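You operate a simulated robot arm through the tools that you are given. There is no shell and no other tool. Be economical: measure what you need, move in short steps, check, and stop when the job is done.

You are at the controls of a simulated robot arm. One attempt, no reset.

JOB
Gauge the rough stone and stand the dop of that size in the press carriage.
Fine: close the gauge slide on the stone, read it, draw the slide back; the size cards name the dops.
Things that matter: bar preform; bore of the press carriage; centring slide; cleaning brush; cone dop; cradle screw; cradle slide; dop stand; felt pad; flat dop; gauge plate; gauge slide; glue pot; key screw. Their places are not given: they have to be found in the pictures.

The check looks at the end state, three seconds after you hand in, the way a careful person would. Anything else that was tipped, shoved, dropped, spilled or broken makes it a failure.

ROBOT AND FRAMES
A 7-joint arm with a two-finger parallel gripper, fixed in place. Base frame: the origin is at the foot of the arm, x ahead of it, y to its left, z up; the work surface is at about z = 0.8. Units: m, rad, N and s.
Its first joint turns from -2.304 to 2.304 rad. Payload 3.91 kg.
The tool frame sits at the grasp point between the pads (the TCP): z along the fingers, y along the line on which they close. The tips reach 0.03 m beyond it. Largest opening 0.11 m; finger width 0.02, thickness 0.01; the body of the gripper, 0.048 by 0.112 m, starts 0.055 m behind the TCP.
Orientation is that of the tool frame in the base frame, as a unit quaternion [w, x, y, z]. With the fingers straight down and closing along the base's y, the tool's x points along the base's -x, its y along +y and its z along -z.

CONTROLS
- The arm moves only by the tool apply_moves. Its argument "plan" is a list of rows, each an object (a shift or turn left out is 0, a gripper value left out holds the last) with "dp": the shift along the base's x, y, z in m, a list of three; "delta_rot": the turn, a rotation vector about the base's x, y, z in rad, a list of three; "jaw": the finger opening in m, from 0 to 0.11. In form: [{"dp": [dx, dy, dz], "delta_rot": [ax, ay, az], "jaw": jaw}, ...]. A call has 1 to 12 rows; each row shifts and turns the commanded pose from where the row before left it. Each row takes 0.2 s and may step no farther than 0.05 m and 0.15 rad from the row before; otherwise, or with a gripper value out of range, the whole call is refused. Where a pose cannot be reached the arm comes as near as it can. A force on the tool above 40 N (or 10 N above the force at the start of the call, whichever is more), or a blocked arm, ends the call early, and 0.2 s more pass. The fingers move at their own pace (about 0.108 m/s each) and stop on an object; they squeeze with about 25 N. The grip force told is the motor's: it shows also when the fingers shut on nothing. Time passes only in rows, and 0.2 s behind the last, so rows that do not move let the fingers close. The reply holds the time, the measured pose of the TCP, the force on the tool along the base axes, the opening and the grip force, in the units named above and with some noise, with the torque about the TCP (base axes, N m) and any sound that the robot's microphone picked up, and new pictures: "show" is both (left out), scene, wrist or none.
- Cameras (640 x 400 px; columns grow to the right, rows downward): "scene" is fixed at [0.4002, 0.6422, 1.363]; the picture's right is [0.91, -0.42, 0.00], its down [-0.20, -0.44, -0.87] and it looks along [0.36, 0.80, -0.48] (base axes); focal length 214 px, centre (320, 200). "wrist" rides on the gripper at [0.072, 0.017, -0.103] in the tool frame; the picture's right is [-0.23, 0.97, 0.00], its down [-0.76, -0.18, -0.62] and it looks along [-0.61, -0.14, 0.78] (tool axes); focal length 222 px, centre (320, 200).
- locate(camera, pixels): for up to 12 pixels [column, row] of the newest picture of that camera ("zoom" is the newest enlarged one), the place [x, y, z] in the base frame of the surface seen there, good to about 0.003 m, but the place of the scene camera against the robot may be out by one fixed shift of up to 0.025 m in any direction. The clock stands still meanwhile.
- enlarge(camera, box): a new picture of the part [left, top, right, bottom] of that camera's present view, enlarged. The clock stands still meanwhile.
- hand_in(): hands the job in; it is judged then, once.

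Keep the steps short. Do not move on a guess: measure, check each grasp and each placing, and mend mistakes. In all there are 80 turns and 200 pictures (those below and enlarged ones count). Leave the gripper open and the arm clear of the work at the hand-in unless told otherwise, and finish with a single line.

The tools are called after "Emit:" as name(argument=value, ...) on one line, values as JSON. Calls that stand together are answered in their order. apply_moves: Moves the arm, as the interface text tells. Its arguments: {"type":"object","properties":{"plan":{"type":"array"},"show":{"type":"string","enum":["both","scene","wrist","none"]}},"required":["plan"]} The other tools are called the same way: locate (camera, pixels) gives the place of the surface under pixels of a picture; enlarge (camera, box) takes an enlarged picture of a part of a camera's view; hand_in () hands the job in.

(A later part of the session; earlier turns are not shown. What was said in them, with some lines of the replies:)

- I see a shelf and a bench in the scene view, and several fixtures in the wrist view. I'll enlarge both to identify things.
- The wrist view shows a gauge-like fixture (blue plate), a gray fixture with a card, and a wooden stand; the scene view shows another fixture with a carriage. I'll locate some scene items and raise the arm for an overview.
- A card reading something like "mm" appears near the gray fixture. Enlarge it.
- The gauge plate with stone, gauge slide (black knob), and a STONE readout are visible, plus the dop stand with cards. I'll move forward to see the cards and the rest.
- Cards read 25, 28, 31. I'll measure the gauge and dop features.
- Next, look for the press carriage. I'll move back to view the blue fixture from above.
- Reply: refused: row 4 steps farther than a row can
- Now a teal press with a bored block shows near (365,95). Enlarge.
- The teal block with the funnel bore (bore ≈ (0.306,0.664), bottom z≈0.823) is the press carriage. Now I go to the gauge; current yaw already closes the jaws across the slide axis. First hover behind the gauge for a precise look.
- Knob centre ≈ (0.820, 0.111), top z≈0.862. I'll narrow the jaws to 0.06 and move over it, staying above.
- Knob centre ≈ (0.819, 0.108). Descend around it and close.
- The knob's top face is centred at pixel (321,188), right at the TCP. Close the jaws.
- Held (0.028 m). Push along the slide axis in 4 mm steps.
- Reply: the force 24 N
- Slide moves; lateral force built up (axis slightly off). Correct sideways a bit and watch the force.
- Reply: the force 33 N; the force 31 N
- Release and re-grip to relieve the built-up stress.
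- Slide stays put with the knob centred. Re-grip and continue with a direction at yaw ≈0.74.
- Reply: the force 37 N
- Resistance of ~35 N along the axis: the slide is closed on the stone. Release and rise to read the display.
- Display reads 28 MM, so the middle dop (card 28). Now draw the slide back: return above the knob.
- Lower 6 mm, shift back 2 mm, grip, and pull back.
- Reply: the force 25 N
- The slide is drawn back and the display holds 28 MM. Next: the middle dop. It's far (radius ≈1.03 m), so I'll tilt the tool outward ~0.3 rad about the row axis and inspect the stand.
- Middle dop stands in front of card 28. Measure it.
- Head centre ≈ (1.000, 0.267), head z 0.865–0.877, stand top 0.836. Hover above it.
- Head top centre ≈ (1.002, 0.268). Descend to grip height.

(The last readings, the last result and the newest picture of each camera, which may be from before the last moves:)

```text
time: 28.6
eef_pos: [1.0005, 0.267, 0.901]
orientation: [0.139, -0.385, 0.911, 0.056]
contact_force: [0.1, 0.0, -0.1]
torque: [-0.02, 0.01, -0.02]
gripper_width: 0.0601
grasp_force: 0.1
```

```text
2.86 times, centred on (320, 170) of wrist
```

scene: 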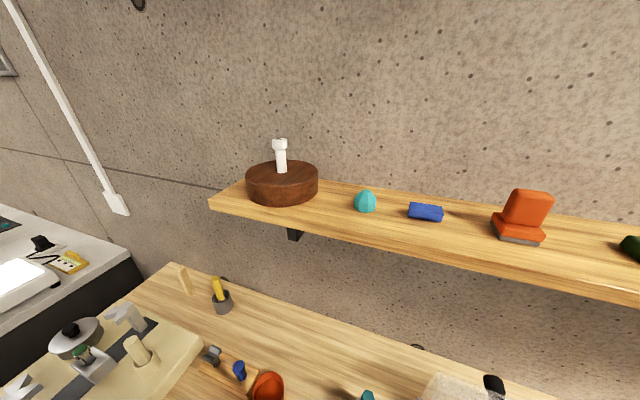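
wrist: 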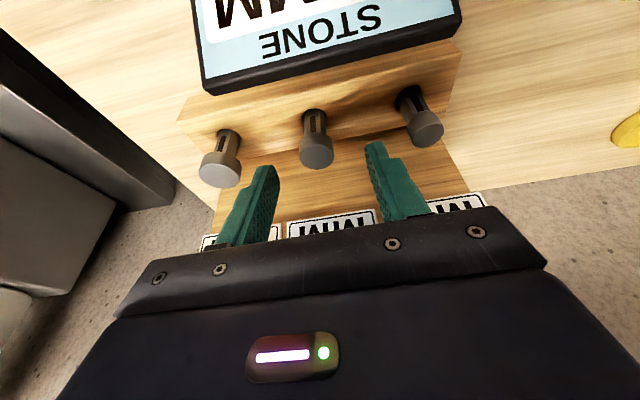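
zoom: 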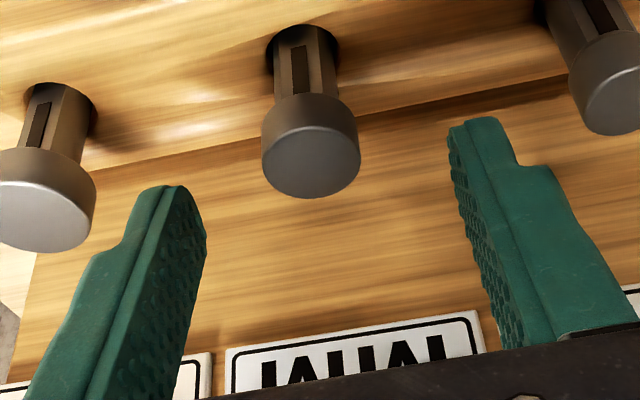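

Consistent with geometry (descent is vertical, tool tilted). Lower 24 mm more.

Emit:
apply_moves(plan=[{"dp": [0, 0, -0.012]}, {"dp": [0, 0, -0.011]}, {}], show="wrist")

Emit:
enlarge(camera="wrist", box=[240, 100, 400, 240])

```text
time: 29.4
eef_pos: [1.0015, 0.2668, 0.8782]
orientation: [0.138, -0.384, 0.911, 0.055]
contact_force: [-0.5, 0.5, -0.9]
torque: [0.0, -0.02, 0.02]
gripper_width: 0.06
grasp_force: 0.1
```

wrist: 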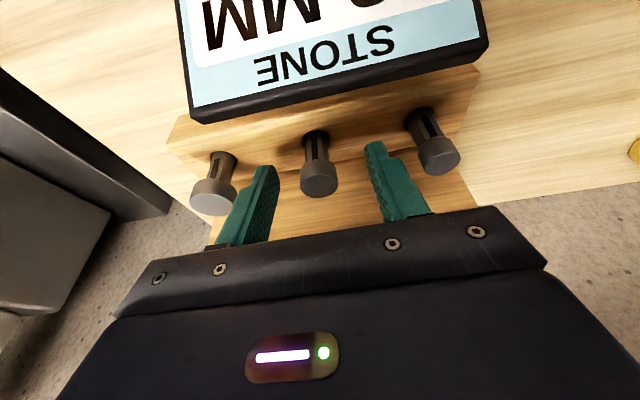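

```text
2.86 times, centred on (320, 170) of wrist
```

zoom: 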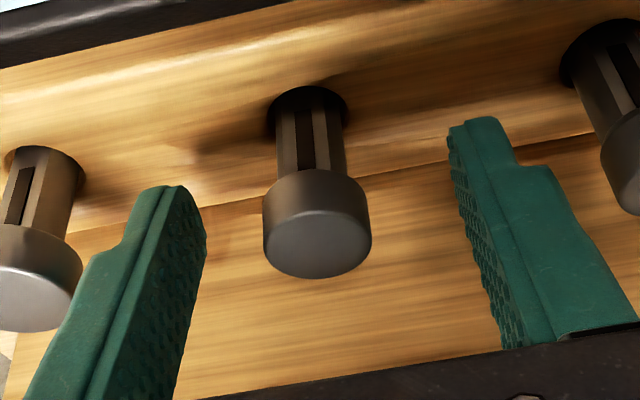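

Head centred at (319,185), at the TCP. Close.

Emit:
apply_moves(plan=[{"jaw": 0.012}, {}, {}], show="wrist")

Emit:
enlarge(camera="wrist", box=[240, 100, 400, 240])

```text
time: 30.2
eef_pos: [1.0009, 0.2662, 0.8771]
orientation: [0.138, -0.385, 0.911, 0.056]
contact_force: [0.2, 0.3, -0.2]
torque: [0.0, 0.02, 0.01]
gripper_width: 0.0219
grasp_force: 25.4
```

wrist: 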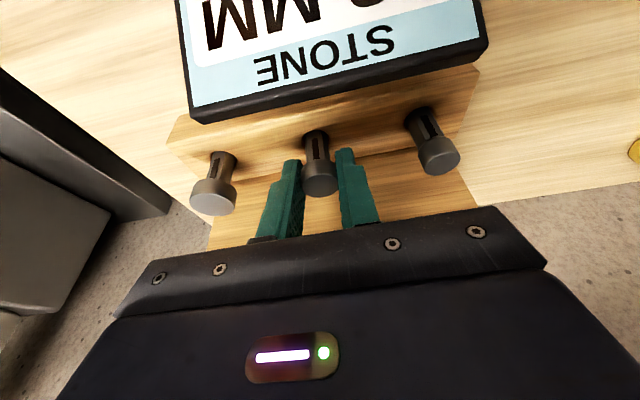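

```text
2.86 times, centred on (320, 170) of wrist
```

zoom: 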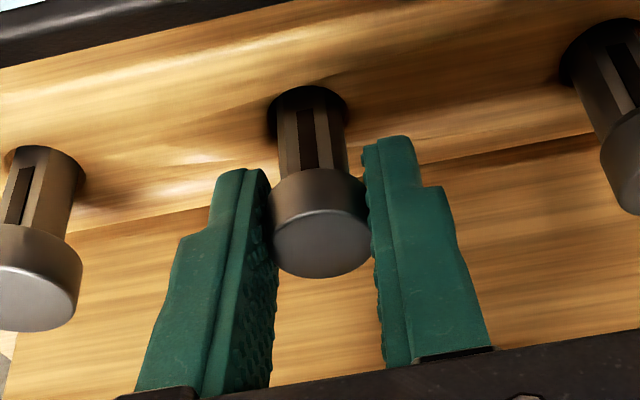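

Gripped at 22 mm. Lift straight up.

Emit:
apply_moves(plan=[{"dp": [0, 0, 0.015]}, {"dp": [0, 0, 0.02]}, {"dp": [0, 0, 0.025]}, {"dp": [0, 0, 0.03]}, {"dp": [0, 0, 0.03]}, {"dp": [-0.02, 0, 0.03]}, {}], show="wrist")

Emit:
enlarge(camera="wrist", box=[240, 60, 400, 240])

```text
time: 31.8
eef_pos: [0.9824, 0.2659, 1.0267]
orientation: [0.139, -0.384, 0.911, 0.056]
contact_force: [-0.5, 0.0, -1.4]
torque: [-0.03, -0.04, -0.02]
gripper_width: 0.022
grasp_force: 25.0
```

wrist: 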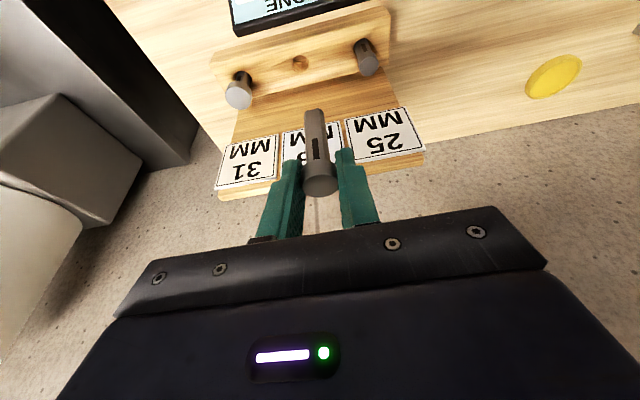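

```text
2.22 times, centred on (320, 150) of wrist
```

zoom: 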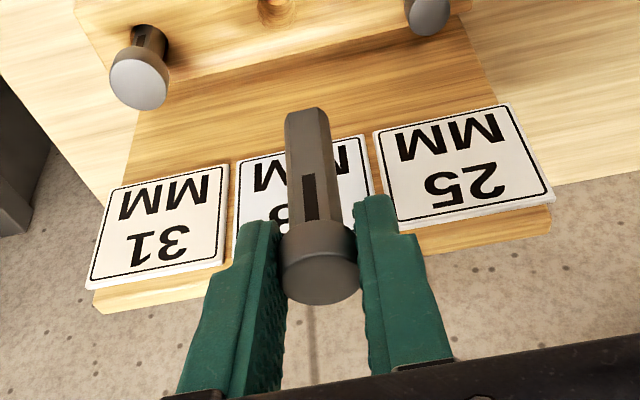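

Dop is out: a faceted stem with a dark slot mark near the head. Measure its length, and rise for the trip.

Emit:
locate(camera="zoom", pixels=[[307, 112], [307, 130], [308, 185], [308, 215], [318, 250], [318, 290], [295, 150], [322, 150]])

Emit:
enlarge(camera="wrist", box=[285, 95, 355, 205])

Emit:
apply_moves(plan=[{"dp": [-0.03, 0, 0.03]}, {"dp": [-0.04, 0.01, 0.02]}, {"dp": [-0.04, 0.01, 0.02]}, {"dp": [-0.04, 0.02, 0.01]}, {"dp": [-0.04, 0.02, 0.01]}, {"dp": [-0.04, 0.02, 0.0]}, {"dp": [-0.04, 0.025, 0.0]}, {"dp": [-0.04, 0.025, 0.0]}, {"dp": [-0.04, 0.025, 0.0]}, {"dp": [-0.04, 0.025, 0.0]}, {"dp": [-0.04, 0.025, 0.0]}, {}], show="wrist")

```text
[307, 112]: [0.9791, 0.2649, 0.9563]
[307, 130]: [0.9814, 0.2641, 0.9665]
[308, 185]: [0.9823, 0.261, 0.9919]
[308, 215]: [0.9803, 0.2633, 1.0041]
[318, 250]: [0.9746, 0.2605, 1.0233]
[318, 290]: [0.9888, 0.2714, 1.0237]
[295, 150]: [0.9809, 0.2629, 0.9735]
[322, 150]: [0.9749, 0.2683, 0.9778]
```

```text
3.64 times, centred on (320, 150) of wrist
```

zoom: 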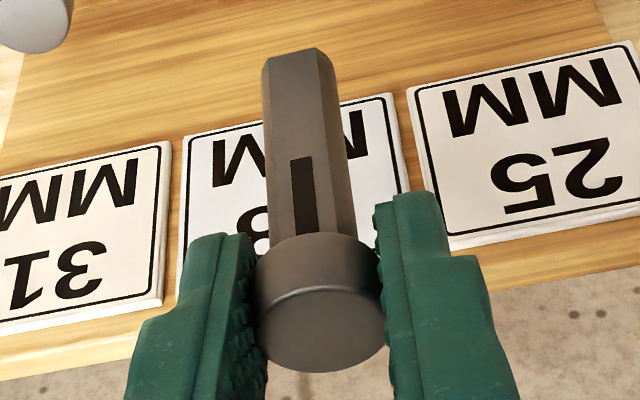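

```text
time: 34.4
eef_pos: [0.5518, 0.4687, 1.1182]
orientation: [0.139, -0.384, 0.911, 0.055]
contact_force: [0.4, 0.7, -0.7]
torque: [0.01, 0.03, 0.03]
gripper_width: 0.022
grasp_force: 25.0
```

wrist: 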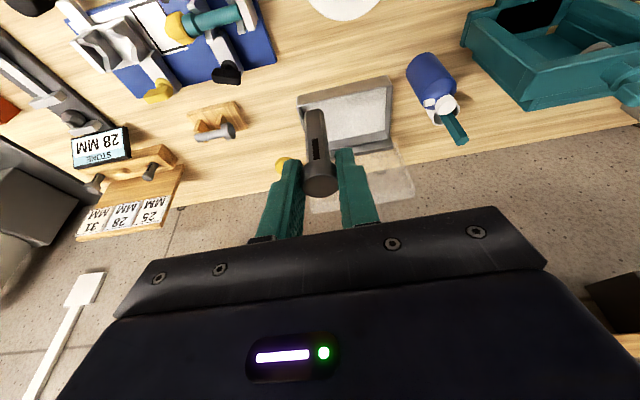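

Dop: ~70 mm long, hangs vertically. Now go look at the press carriage.

Emit:
apply_moves(plan=[{"dp": [-0.042, 0.008, 0.0], "delta_rot": [0, 0, 0.05]}, {"dp": [-0.042, 0.008, 0.0], "delta_rot": [0, 0, 0.05]}, {"dp": [-0.042, 0.008, 0.0], "delta_rot": [0, 0, 0.05]}, {"dp": [-0.042, 0.008, 0.0], "delta_rot": [0, 0, 0.05]}, {"dp": [-0.042, 0.008, 0.0], "delta_rot": [0, 0, 0.05]}, {"dp": [-0.042, 0.008, 0.0], "delta_rot": [0, 0, 0.05]}, {"dp": [-0.042, 0.012, 0.0], "delta_rot": [0, 0, 0.05]}, {}], show="wrist")

Emit:
locate(camera="scene", pixels=[[215, 205], [400, 240], [600, 285]])

```text
time: 36.2
eef_pos: [0.2538, 0.5309, 1.1202]
orientation: [0.126, -0.538, 0.83, 0.079]
contact_force: [0.2, -0.7, -1.2]
torque: [0.02, 0.01, -0.03]
gripper_width: 0.022
grasp_force: 24.9
```

wrist: 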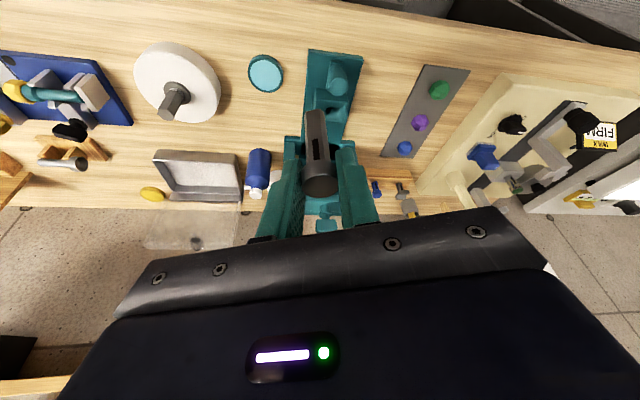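

```text
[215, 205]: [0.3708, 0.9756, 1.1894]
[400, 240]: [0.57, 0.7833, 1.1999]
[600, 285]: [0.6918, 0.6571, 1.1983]
```

The dop hides the carriage. Shift sideways and lower slightly for a clear view.

Emit:
apply_moves(plan=[{"dp": [0.03, -0.015, -0.02]}, {"dp": [0.03, -0.015, -0.03]}, {"dp": [0.01, 0.0, -0.02]}, {}], show="wrist")

Emit:
enlarge(camera="wrist", box=[330, 20, 450, 160])

```text
time: 37.2
eef_pos: [0.3248, 0.5029, 1.0491]
orientation: [0.127, -0.537, 0.83, 0.079]
contact_force: [0.3, 0.0, 0.0]
torque: [0.0, 0.04, 0.02]
gripper_width: 0.022
grasp_force: 24.8
```

wrist: 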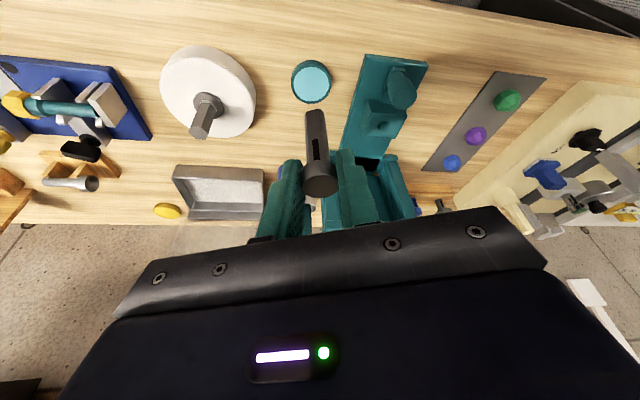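

```text
2.86 times, centred on (390, 90) of wrist
```

zoom: 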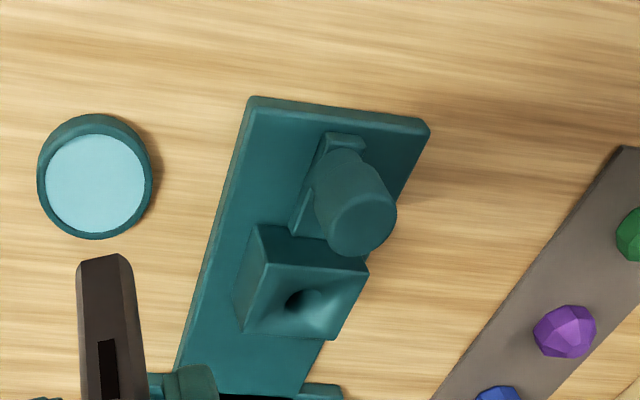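

Emit:
enlarge(camera="wrist", box=[360, 90, 410, 145])

Emit:
locate(camera="wrist", pixels=[[383, 127], [377, 118], [395, 118], [367, 132], [390, 137], [383, 140], [398, 92], [373, 102], [360, 140], [350, 130], [395, 68]])

```text
7.27 times, centred on (385, 118) of wrist
```

zoom: 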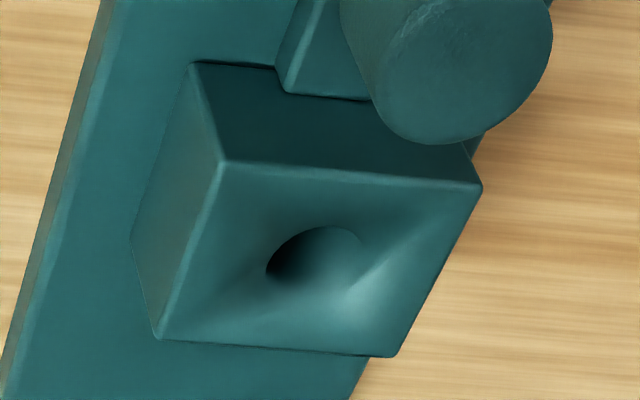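

```text
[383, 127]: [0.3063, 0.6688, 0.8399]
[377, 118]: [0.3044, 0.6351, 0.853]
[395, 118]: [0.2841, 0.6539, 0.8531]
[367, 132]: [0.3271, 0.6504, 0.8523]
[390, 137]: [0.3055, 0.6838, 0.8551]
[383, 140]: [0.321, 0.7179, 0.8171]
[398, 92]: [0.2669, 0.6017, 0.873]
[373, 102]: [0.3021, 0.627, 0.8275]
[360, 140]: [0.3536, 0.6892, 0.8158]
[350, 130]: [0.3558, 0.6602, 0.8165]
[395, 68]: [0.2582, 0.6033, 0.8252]
```

Emit:
locate(camera="wrist", pixels=[[372, 114], [406, 117], [395, 138], [364, 136], [388, 115], [379, 137], [367, 125], [401, 127]])

```text
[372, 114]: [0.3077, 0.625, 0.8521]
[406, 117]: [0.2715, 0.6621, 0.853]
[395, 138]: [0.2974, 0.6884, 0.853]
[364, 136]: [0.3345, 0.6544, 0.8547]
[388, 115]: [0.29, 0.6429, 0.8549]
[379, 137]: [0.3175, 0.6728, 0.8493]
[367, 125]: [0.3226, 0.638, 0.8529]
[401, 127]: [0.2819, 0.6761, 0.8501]
```

Block top centre ≈ (0.303, 0.6575), top z 0.854, on a 45° plate. Check the press frame heights for clearance.

Emit:
locate(camera="wrist", pixels=[[360, 153], [345, 160], [385, 158], [395, 165], [372, 185], [405, 190], [375, 165], [355, 200], [400, 73], [398, 100], [392, 100], [405, 85]])

Emit:
enlarge(camera="wrist", box=[320, 120, 450, 220])

```text
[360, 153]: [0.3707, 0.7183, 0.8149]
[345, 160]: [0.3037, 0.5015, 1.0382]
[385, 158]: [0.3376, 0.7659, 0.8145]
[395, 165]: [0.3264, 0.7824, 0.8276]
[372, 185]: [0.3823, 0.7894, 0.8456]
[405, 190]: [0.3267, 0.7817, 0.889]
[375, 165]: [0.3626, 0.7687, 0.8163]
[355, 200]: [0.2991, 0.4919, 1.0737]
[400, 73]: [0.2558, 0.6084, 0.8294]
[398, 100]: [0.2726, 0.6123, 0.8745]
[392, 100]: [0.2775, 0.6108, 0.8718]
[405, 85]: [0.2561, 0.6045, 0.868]
```

```text
4.00 times, centred on (385, 170) of wrist
```

zoom: 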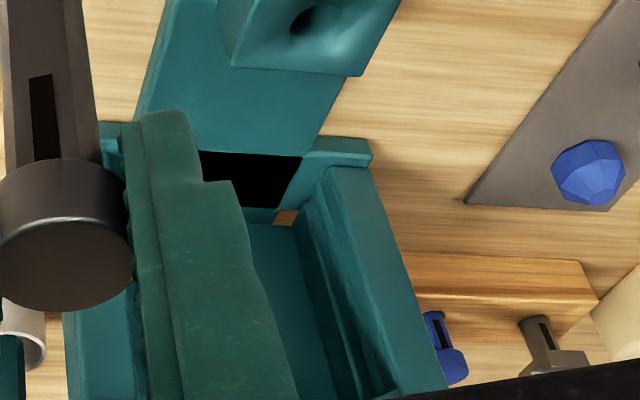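

Frame wall top ≈0.89, knob ≈0.875: clear. Move over the bore with the stem ~6 cm above the block.

Emit:
apply_moves(plan=[{"dp": [-0.006, 0.038, 0]}, {"dp": [-0.006, 0.038, 0]}, {"dp": [-0.006, 0.038, -0.015]}, {"dp": [-0.005, 0.038, -0.02]}, {"dp": [0, 0, -0.029]}, {}], show="wrist")

Emit:
enlarge(camera="wrist", box=[240, 60, 400, 220])

```text
time: 38.6
eef_pos: [0.3069, 0.6525, 0.9845]
orientation: [0.128, -0.537, 0.83, 0.079]
contact_force: [0.7, -0.5, -1.5]
torque: [-0.02, -0.02, 0.03]
gripper_width: 0.022
grasp_force: 24.8
```

wrist: 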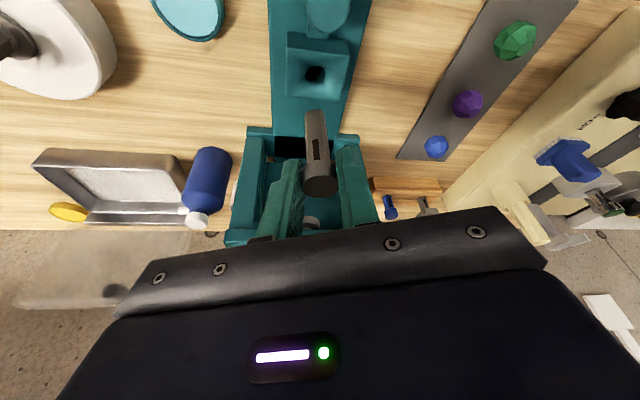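

```text
2.50 times, centred on (320, 140) of wrist
```

zoom: 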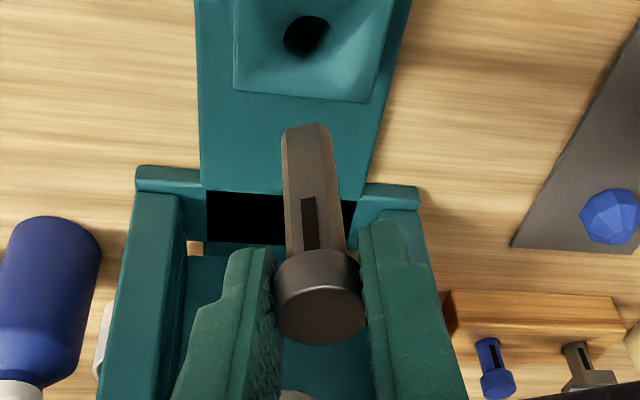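

Re-measure the block and bore, and the stem tip, from here.

Emit:
enlarge(camera="wrist", box=[270, 20, 370, 120])

Emit:
locate(camera="wrist", pixels=[[314, 74], [308, 74], [320, 74], [314, 68], [291, 47], [347, 53], [335, 97], [288, 92], [317, 113], [310, 120], [325, 120], [317, 145]])

```text
4.00 times, centred on (320, 70) of wrist
```

zoom: 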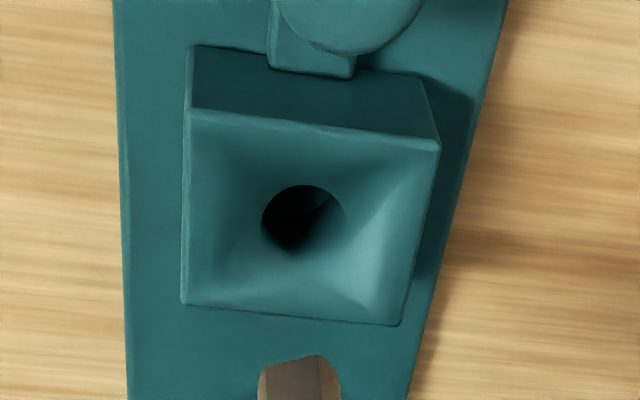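

```text
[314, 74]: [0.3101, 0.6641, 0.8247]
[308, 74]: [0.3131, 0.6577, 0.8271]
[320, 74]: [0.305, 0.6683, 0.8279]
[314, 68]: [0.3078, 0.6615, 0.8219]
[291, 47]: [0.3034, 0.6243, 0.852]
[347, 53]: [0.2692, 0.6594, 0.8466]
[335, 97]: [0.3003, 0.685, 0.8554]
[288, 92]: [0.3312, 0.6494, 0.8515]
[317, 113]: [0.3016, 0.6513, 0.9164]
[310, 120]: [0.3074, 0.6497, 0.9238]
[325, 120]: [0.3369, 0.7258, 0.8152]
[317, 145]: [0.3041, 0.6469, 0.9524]
```

Bore centre ≈ (0.3025, 0.657); stem axis ≈ (0.307, 0.655). Correct by (−4.5, +2) mm and lower to just above the funnel.

Emit:
apply_moves(plan=[{"dp": [-0.0045, 0.002, 0]}, {"dp": [0, 0, -0.025]}, {"dp": [0, 0, -0.025]}, {}], show="wrist")

Emit:
enlarge(camera="wrist", box=[260, 60, 380, 200])

```text
time: 39.6
eef_pos: [0.2992, 0.6536, 0.9363]
orientation: [0.127, -0.537, 0.83, 0.079]
contact_force: [0.8, -0.2, -1.4]
torque: [0.02, 0.02, -0.01]
gripper_width: 0.0218
grasp_force: 24.8
```

wrist: 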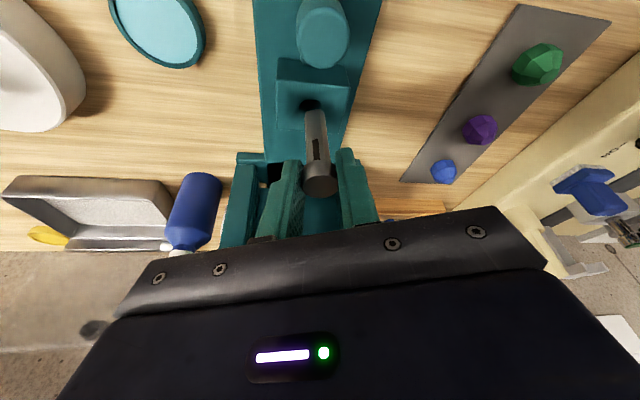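

```text
2.86 times, centred on (320, 130) of wrist
```

zoom: 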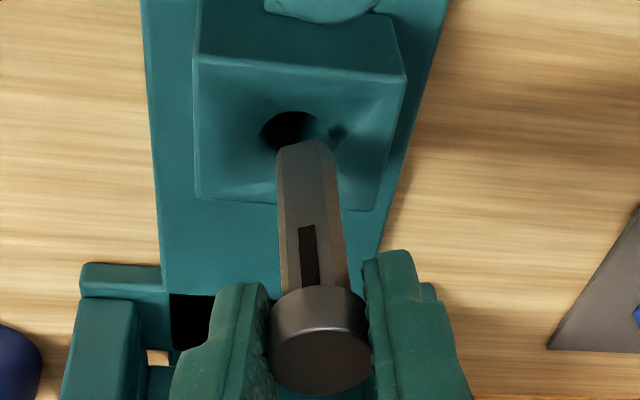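

Tip will land slightly right/back of the bore; shift (+3,+2) mm, lower 15 mm and re-check.

Emit:
apply_moves(plan=[{"dp": [0.003, 0.002, 0]}, {"dp": [0, 0, -0.008]}, {"dp": [0, 0, -0.007]}, {}], show="wrist")

Emit:
enlarge(camera="wrist", box=[260, 60, 380, 200])

```text
time: 40.6
eef_pos: [0.3036, 0.6573, 0.9217]
orientation: [0.128, -0.537, 0.83, 0.081]
contact_force: [2.3, 0.7, 17.4]
torque: [0.21, -0.22, 0.01]
gripper_width: 0.0222
grasp_force: 25.3
```

wrist: 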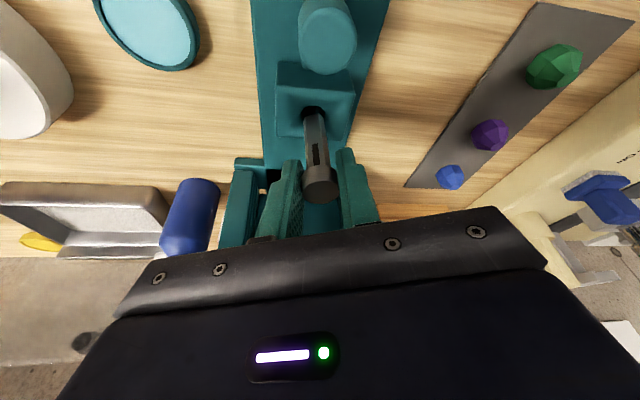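

```text
2.86 times, centred on (320, 130) of wrist
```

zoom: 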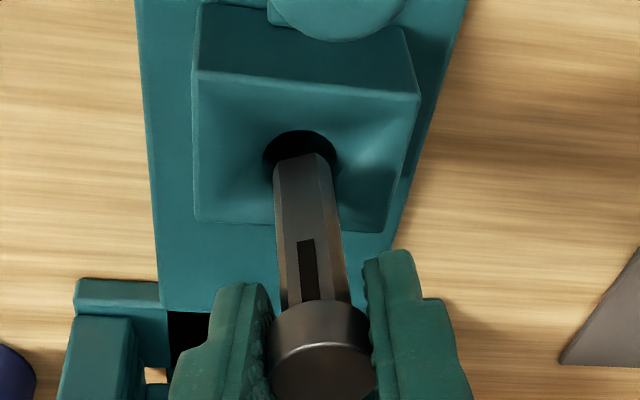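

The stem touched the funnel's forward side (17 N). Lift 3 mm, shift back 3 mm, and lower gently.

Emit:
apply_moves(plan=[{"dp": [0, 0, 0.003]}, {"dp": [-0.001, -0.003, 0]}, {}, {"dp": [0, 0, -0.004]}, {"dp": [0, 0, -0.003]}, {}], show="wrist")

Emit:
enlarge(camera="wrist", box=[270, 80, 360, 180])

```text
time: 42.0
eef_pos: [0.3039, 0.6544, 0.9161]
orientation: [0.127, -0.538, 0.83, 0.078]
contact_force: [-0.4, -0.4, -1.3]
torque: [-0.03, -0.02, 0.03]
gripper_width: 0.0221
grasp_force: 25.1
```

wrist: 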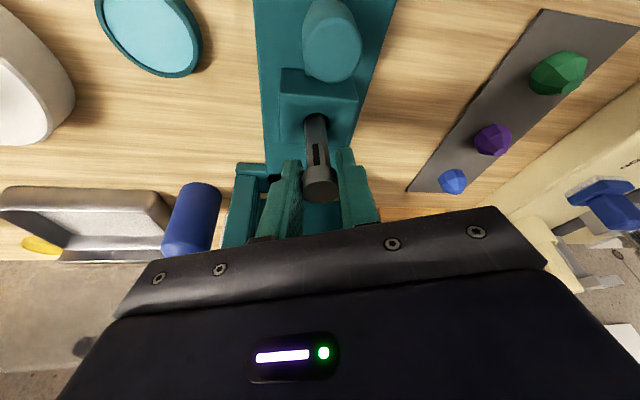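

```text
4.00 times, centred on (315, 130) of wrist
```

zoom: 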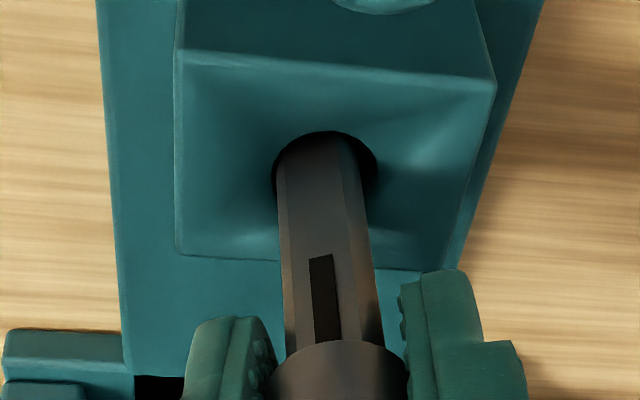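

Stem is entering the bore without force. Nudge 1 mm right, and lower on.

Emit:
apply_moves(plan=[{"dp": [-0.001, 0.0005, -0.004]}, {"dp": [0, 0, -0.005]}, {"dp": [0, 0, -0.004]}, {}], show="wrist")

Emit:
enlarge(camera="wrist", box=[270, 80, 360, 180])

```text
time: 43.0
eef_pos: [0.3023, 0.6541, 0.901]
orientation: [0.127, -0.538, 0.83, 0.079]
contact_force: [0.4, -0.2, -1.8]
torque: [-0.02, -0.02, 0.03]
gripper_width: 0.0218
grasp_force: 25.2
```

wrist: 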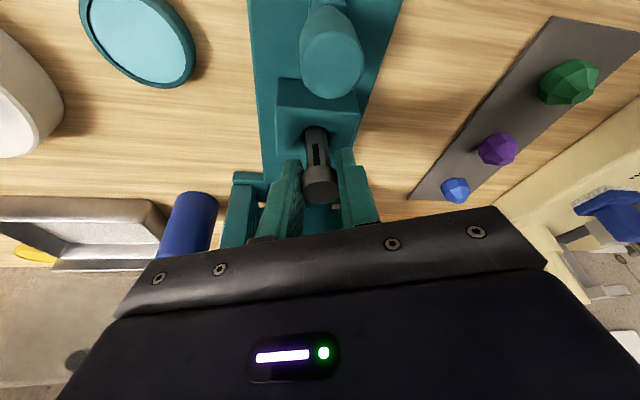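

```text
4.00 times, centred on (315, 130) of wrist
```

zoom: 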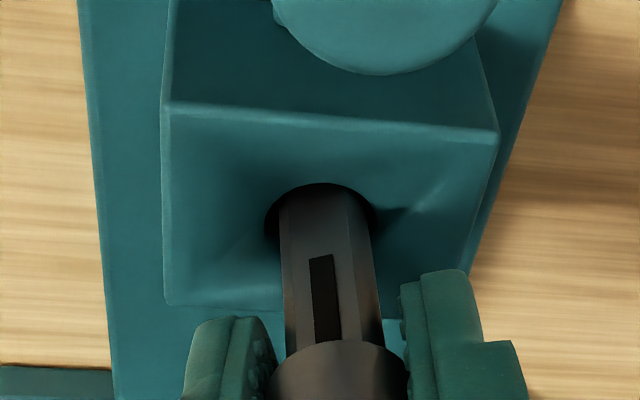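

Emit:
apply_moves(plan=[{"dp": [0, 0, -0.003]}, {"dp": [0, 0, -0.003]}, {"dp": [0, 0, -0.002]}, {}], show="wrist")

Emit:
enlarge(camera="wrist", box=[270, 90, 360, 200])

```text
time: 44.0
eef_pos: [0.2995, 0.6558, 0.8934]
orientation: [0.127, -0.537, 0.83, 0.079]
contact_force: [1.6, -3.1, 0.7]
torque: [-0.07, -0.11, 0.01]
gripper_width: 0.0221
grasp_force: 24.6
```

wrist: 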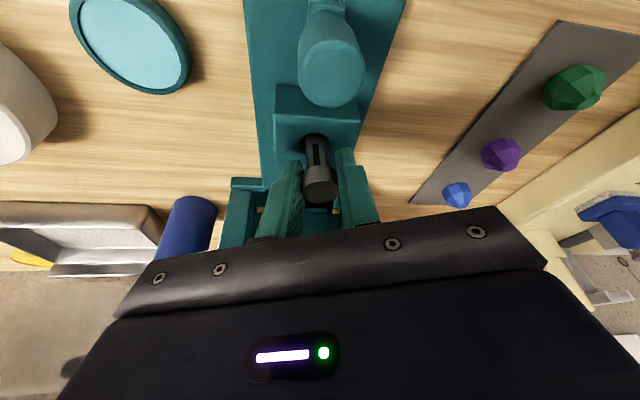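

```text
3.64 times, centred on (315, 145) of wrist
```

zoom: 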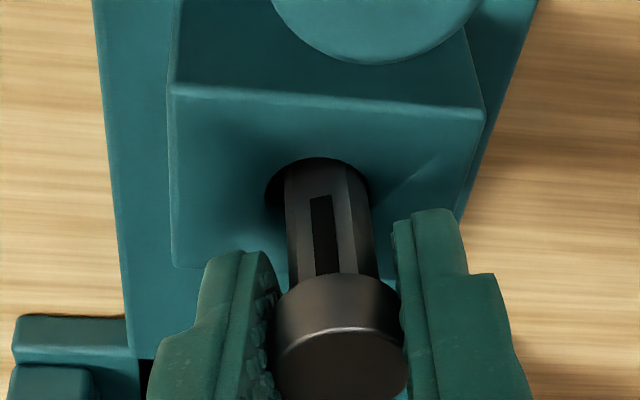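

Emit:
apply_moves(plan=[{"dp": [0.0005, -0.001, -0.0015]}, {"dp": [0, 0, -0.0015]}, {}], show="none")

```text
time: 44.8
eef_pos: [0.3005, 0.6549, 0.891]
orientation: [0.127, -0.537, 0.83, 0.08]
contact_force: [0.1, 1.3, 6.2]
torque: [0.08, 0.1, 0.01]
gripper_width: 0.022
grasp_force: 25.3
```

Emit:
apply_moves(plan=[{"dp": [0, 0, -0.001]}, {}], show="wrist")

Emit:
enlarge(camera="wrist", box=[260, 90, 380, 220])

```text
time: 45.4
eef_pos: [0.3009, 0.6542, 0.8894]
orientation: [0.127, -0.537, 0.83, 0.08]
contact_force: [1.4, -0.8, 17.8]
torque: [0.03, -0.05, -0.03]
gripper_width: 0.0222
grasp_force: 25.2
```

wrist: 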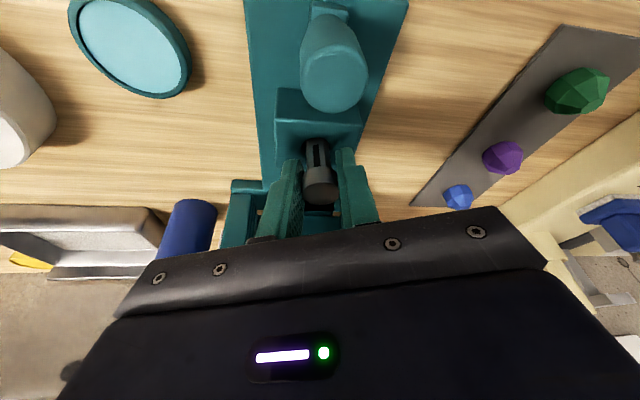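

```text
3.08 times, centred on (320, 155) of wrist
```

zoom: 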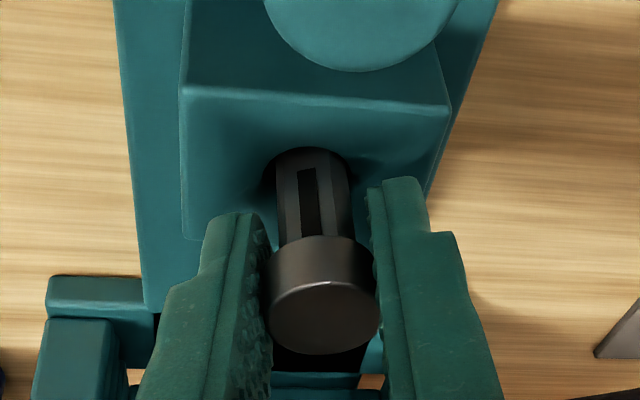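

Seated on the bore floor (18 N upward). Relax 1.5 mm, open gently, then look.

Emit:
apply_moves(plan=[{"dp": [0, 0, 0.0015]}, {"jaw": 0.03}, {"jaw": 0.05}, {"jaw": 0.06}, {}], show="wrist")

Emit:
enlarge(camera="wrist", box=[260, 90, 380, 220])

```text
time: 46.6
eef_pos: [0.3036, 0.6541, 0.8917]
orientation: [0.127, -0.538, 0.83, 0.079]
contact_force: [0.4, 0.0, -0.3]
torque: [-0.02, 0.03, -0.03]
gripper_width: 0.0597
grasp_force: 0.0
```

wrist: 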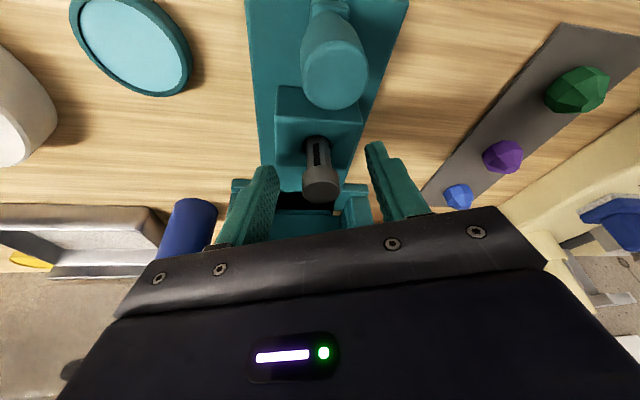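

```text
3.08 times, centred on (320, 155) of wrist
```

zoom: 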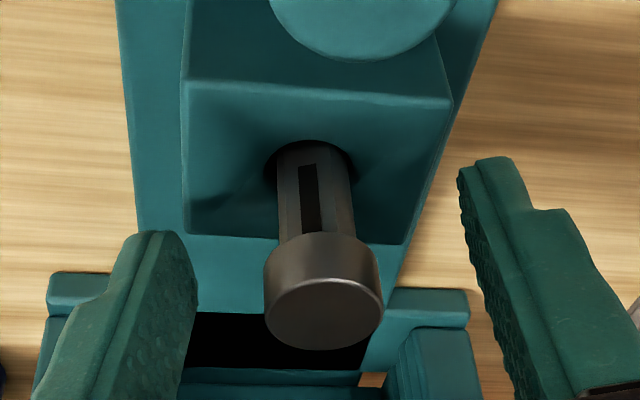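

The dop stands freely. Withdraw straight up and look.

Emit:
apply_moves(plan=[{"dp": [0, 0, 0.03]}, {"dp": [0, 0, 0.04]}, {"dp": [0, 0, 0.04]}, {"dp": [0.01, -0.035, 0.03]}, {"dp": [0.015, -0.035, 0.03]}, {"dp": [0.015, -0.035, 0.0]}, {}], show="both")

Emit:
enlarge(camera="wrist", box=[280, 50, 420, 190])

```text
time: 48.2
eef_pos: [0.3416, 0.5499, 1.0611]
orientation: [0.126, -0.538, 0.829, 0.079]
contact_force: [0.9, -0.4, -0.4]
torque: [0.01, 0.04, -0.01]
gripper_width: 0.0598
grasp_force: 0.1
```

scene: 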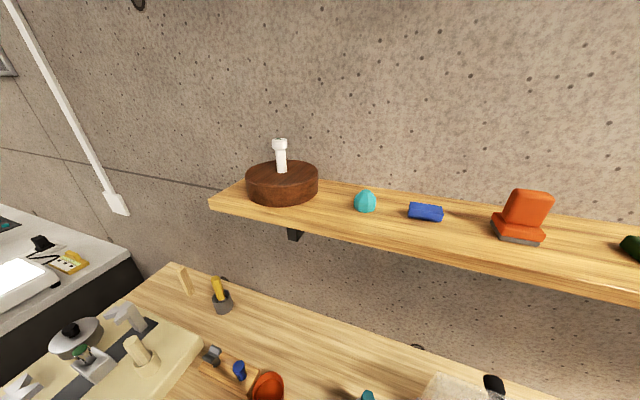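
wrist: 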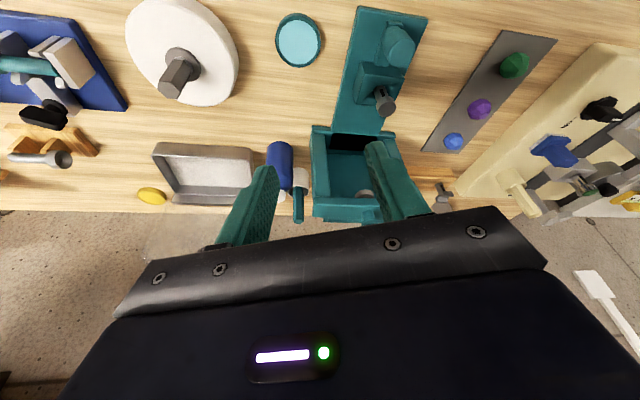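

```text
2.86 times, centred on (350, 120) of wrist
```

zoom: 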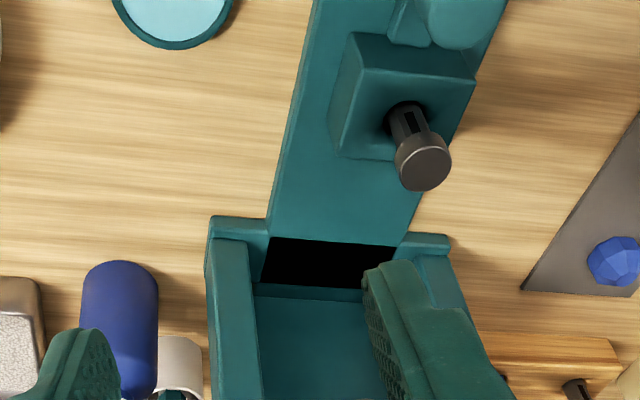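

Check the head height and uprightness.

Emit:
locate(camera="wrist", pixels=[[385, 107], [380, 94], [384, 103], [368, 65], [392, 76], [370, 100]])

Emit:
enlarge(camera="wrist", box=[350, 50, 420, 125])

```text
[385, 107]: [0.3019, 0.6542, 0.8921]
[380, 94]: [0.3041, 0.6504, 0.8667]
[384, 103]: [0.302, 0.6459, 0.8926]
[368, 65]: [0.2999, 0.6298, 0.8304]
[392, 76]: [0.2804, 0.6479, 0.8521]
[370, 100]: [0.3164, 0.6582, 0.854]
```

```text
5.33 times, centred on (385, 88) of wrist
```

zoom: 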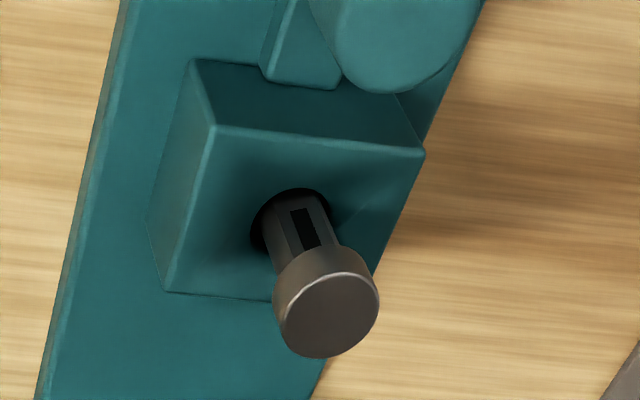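

The dop stands upright and seated, with its head top at about z 0.892 over the bore centre. The gauge slide is drawn back, the gripper is open and the arm is clear, so I'm handing in.

Emit:
hand_in()

```text
The job is handed in.
```

The stone gauged at 28 mm; I drew the gauge slide back and stood the 28 dop upright in the bore of the press carriage.
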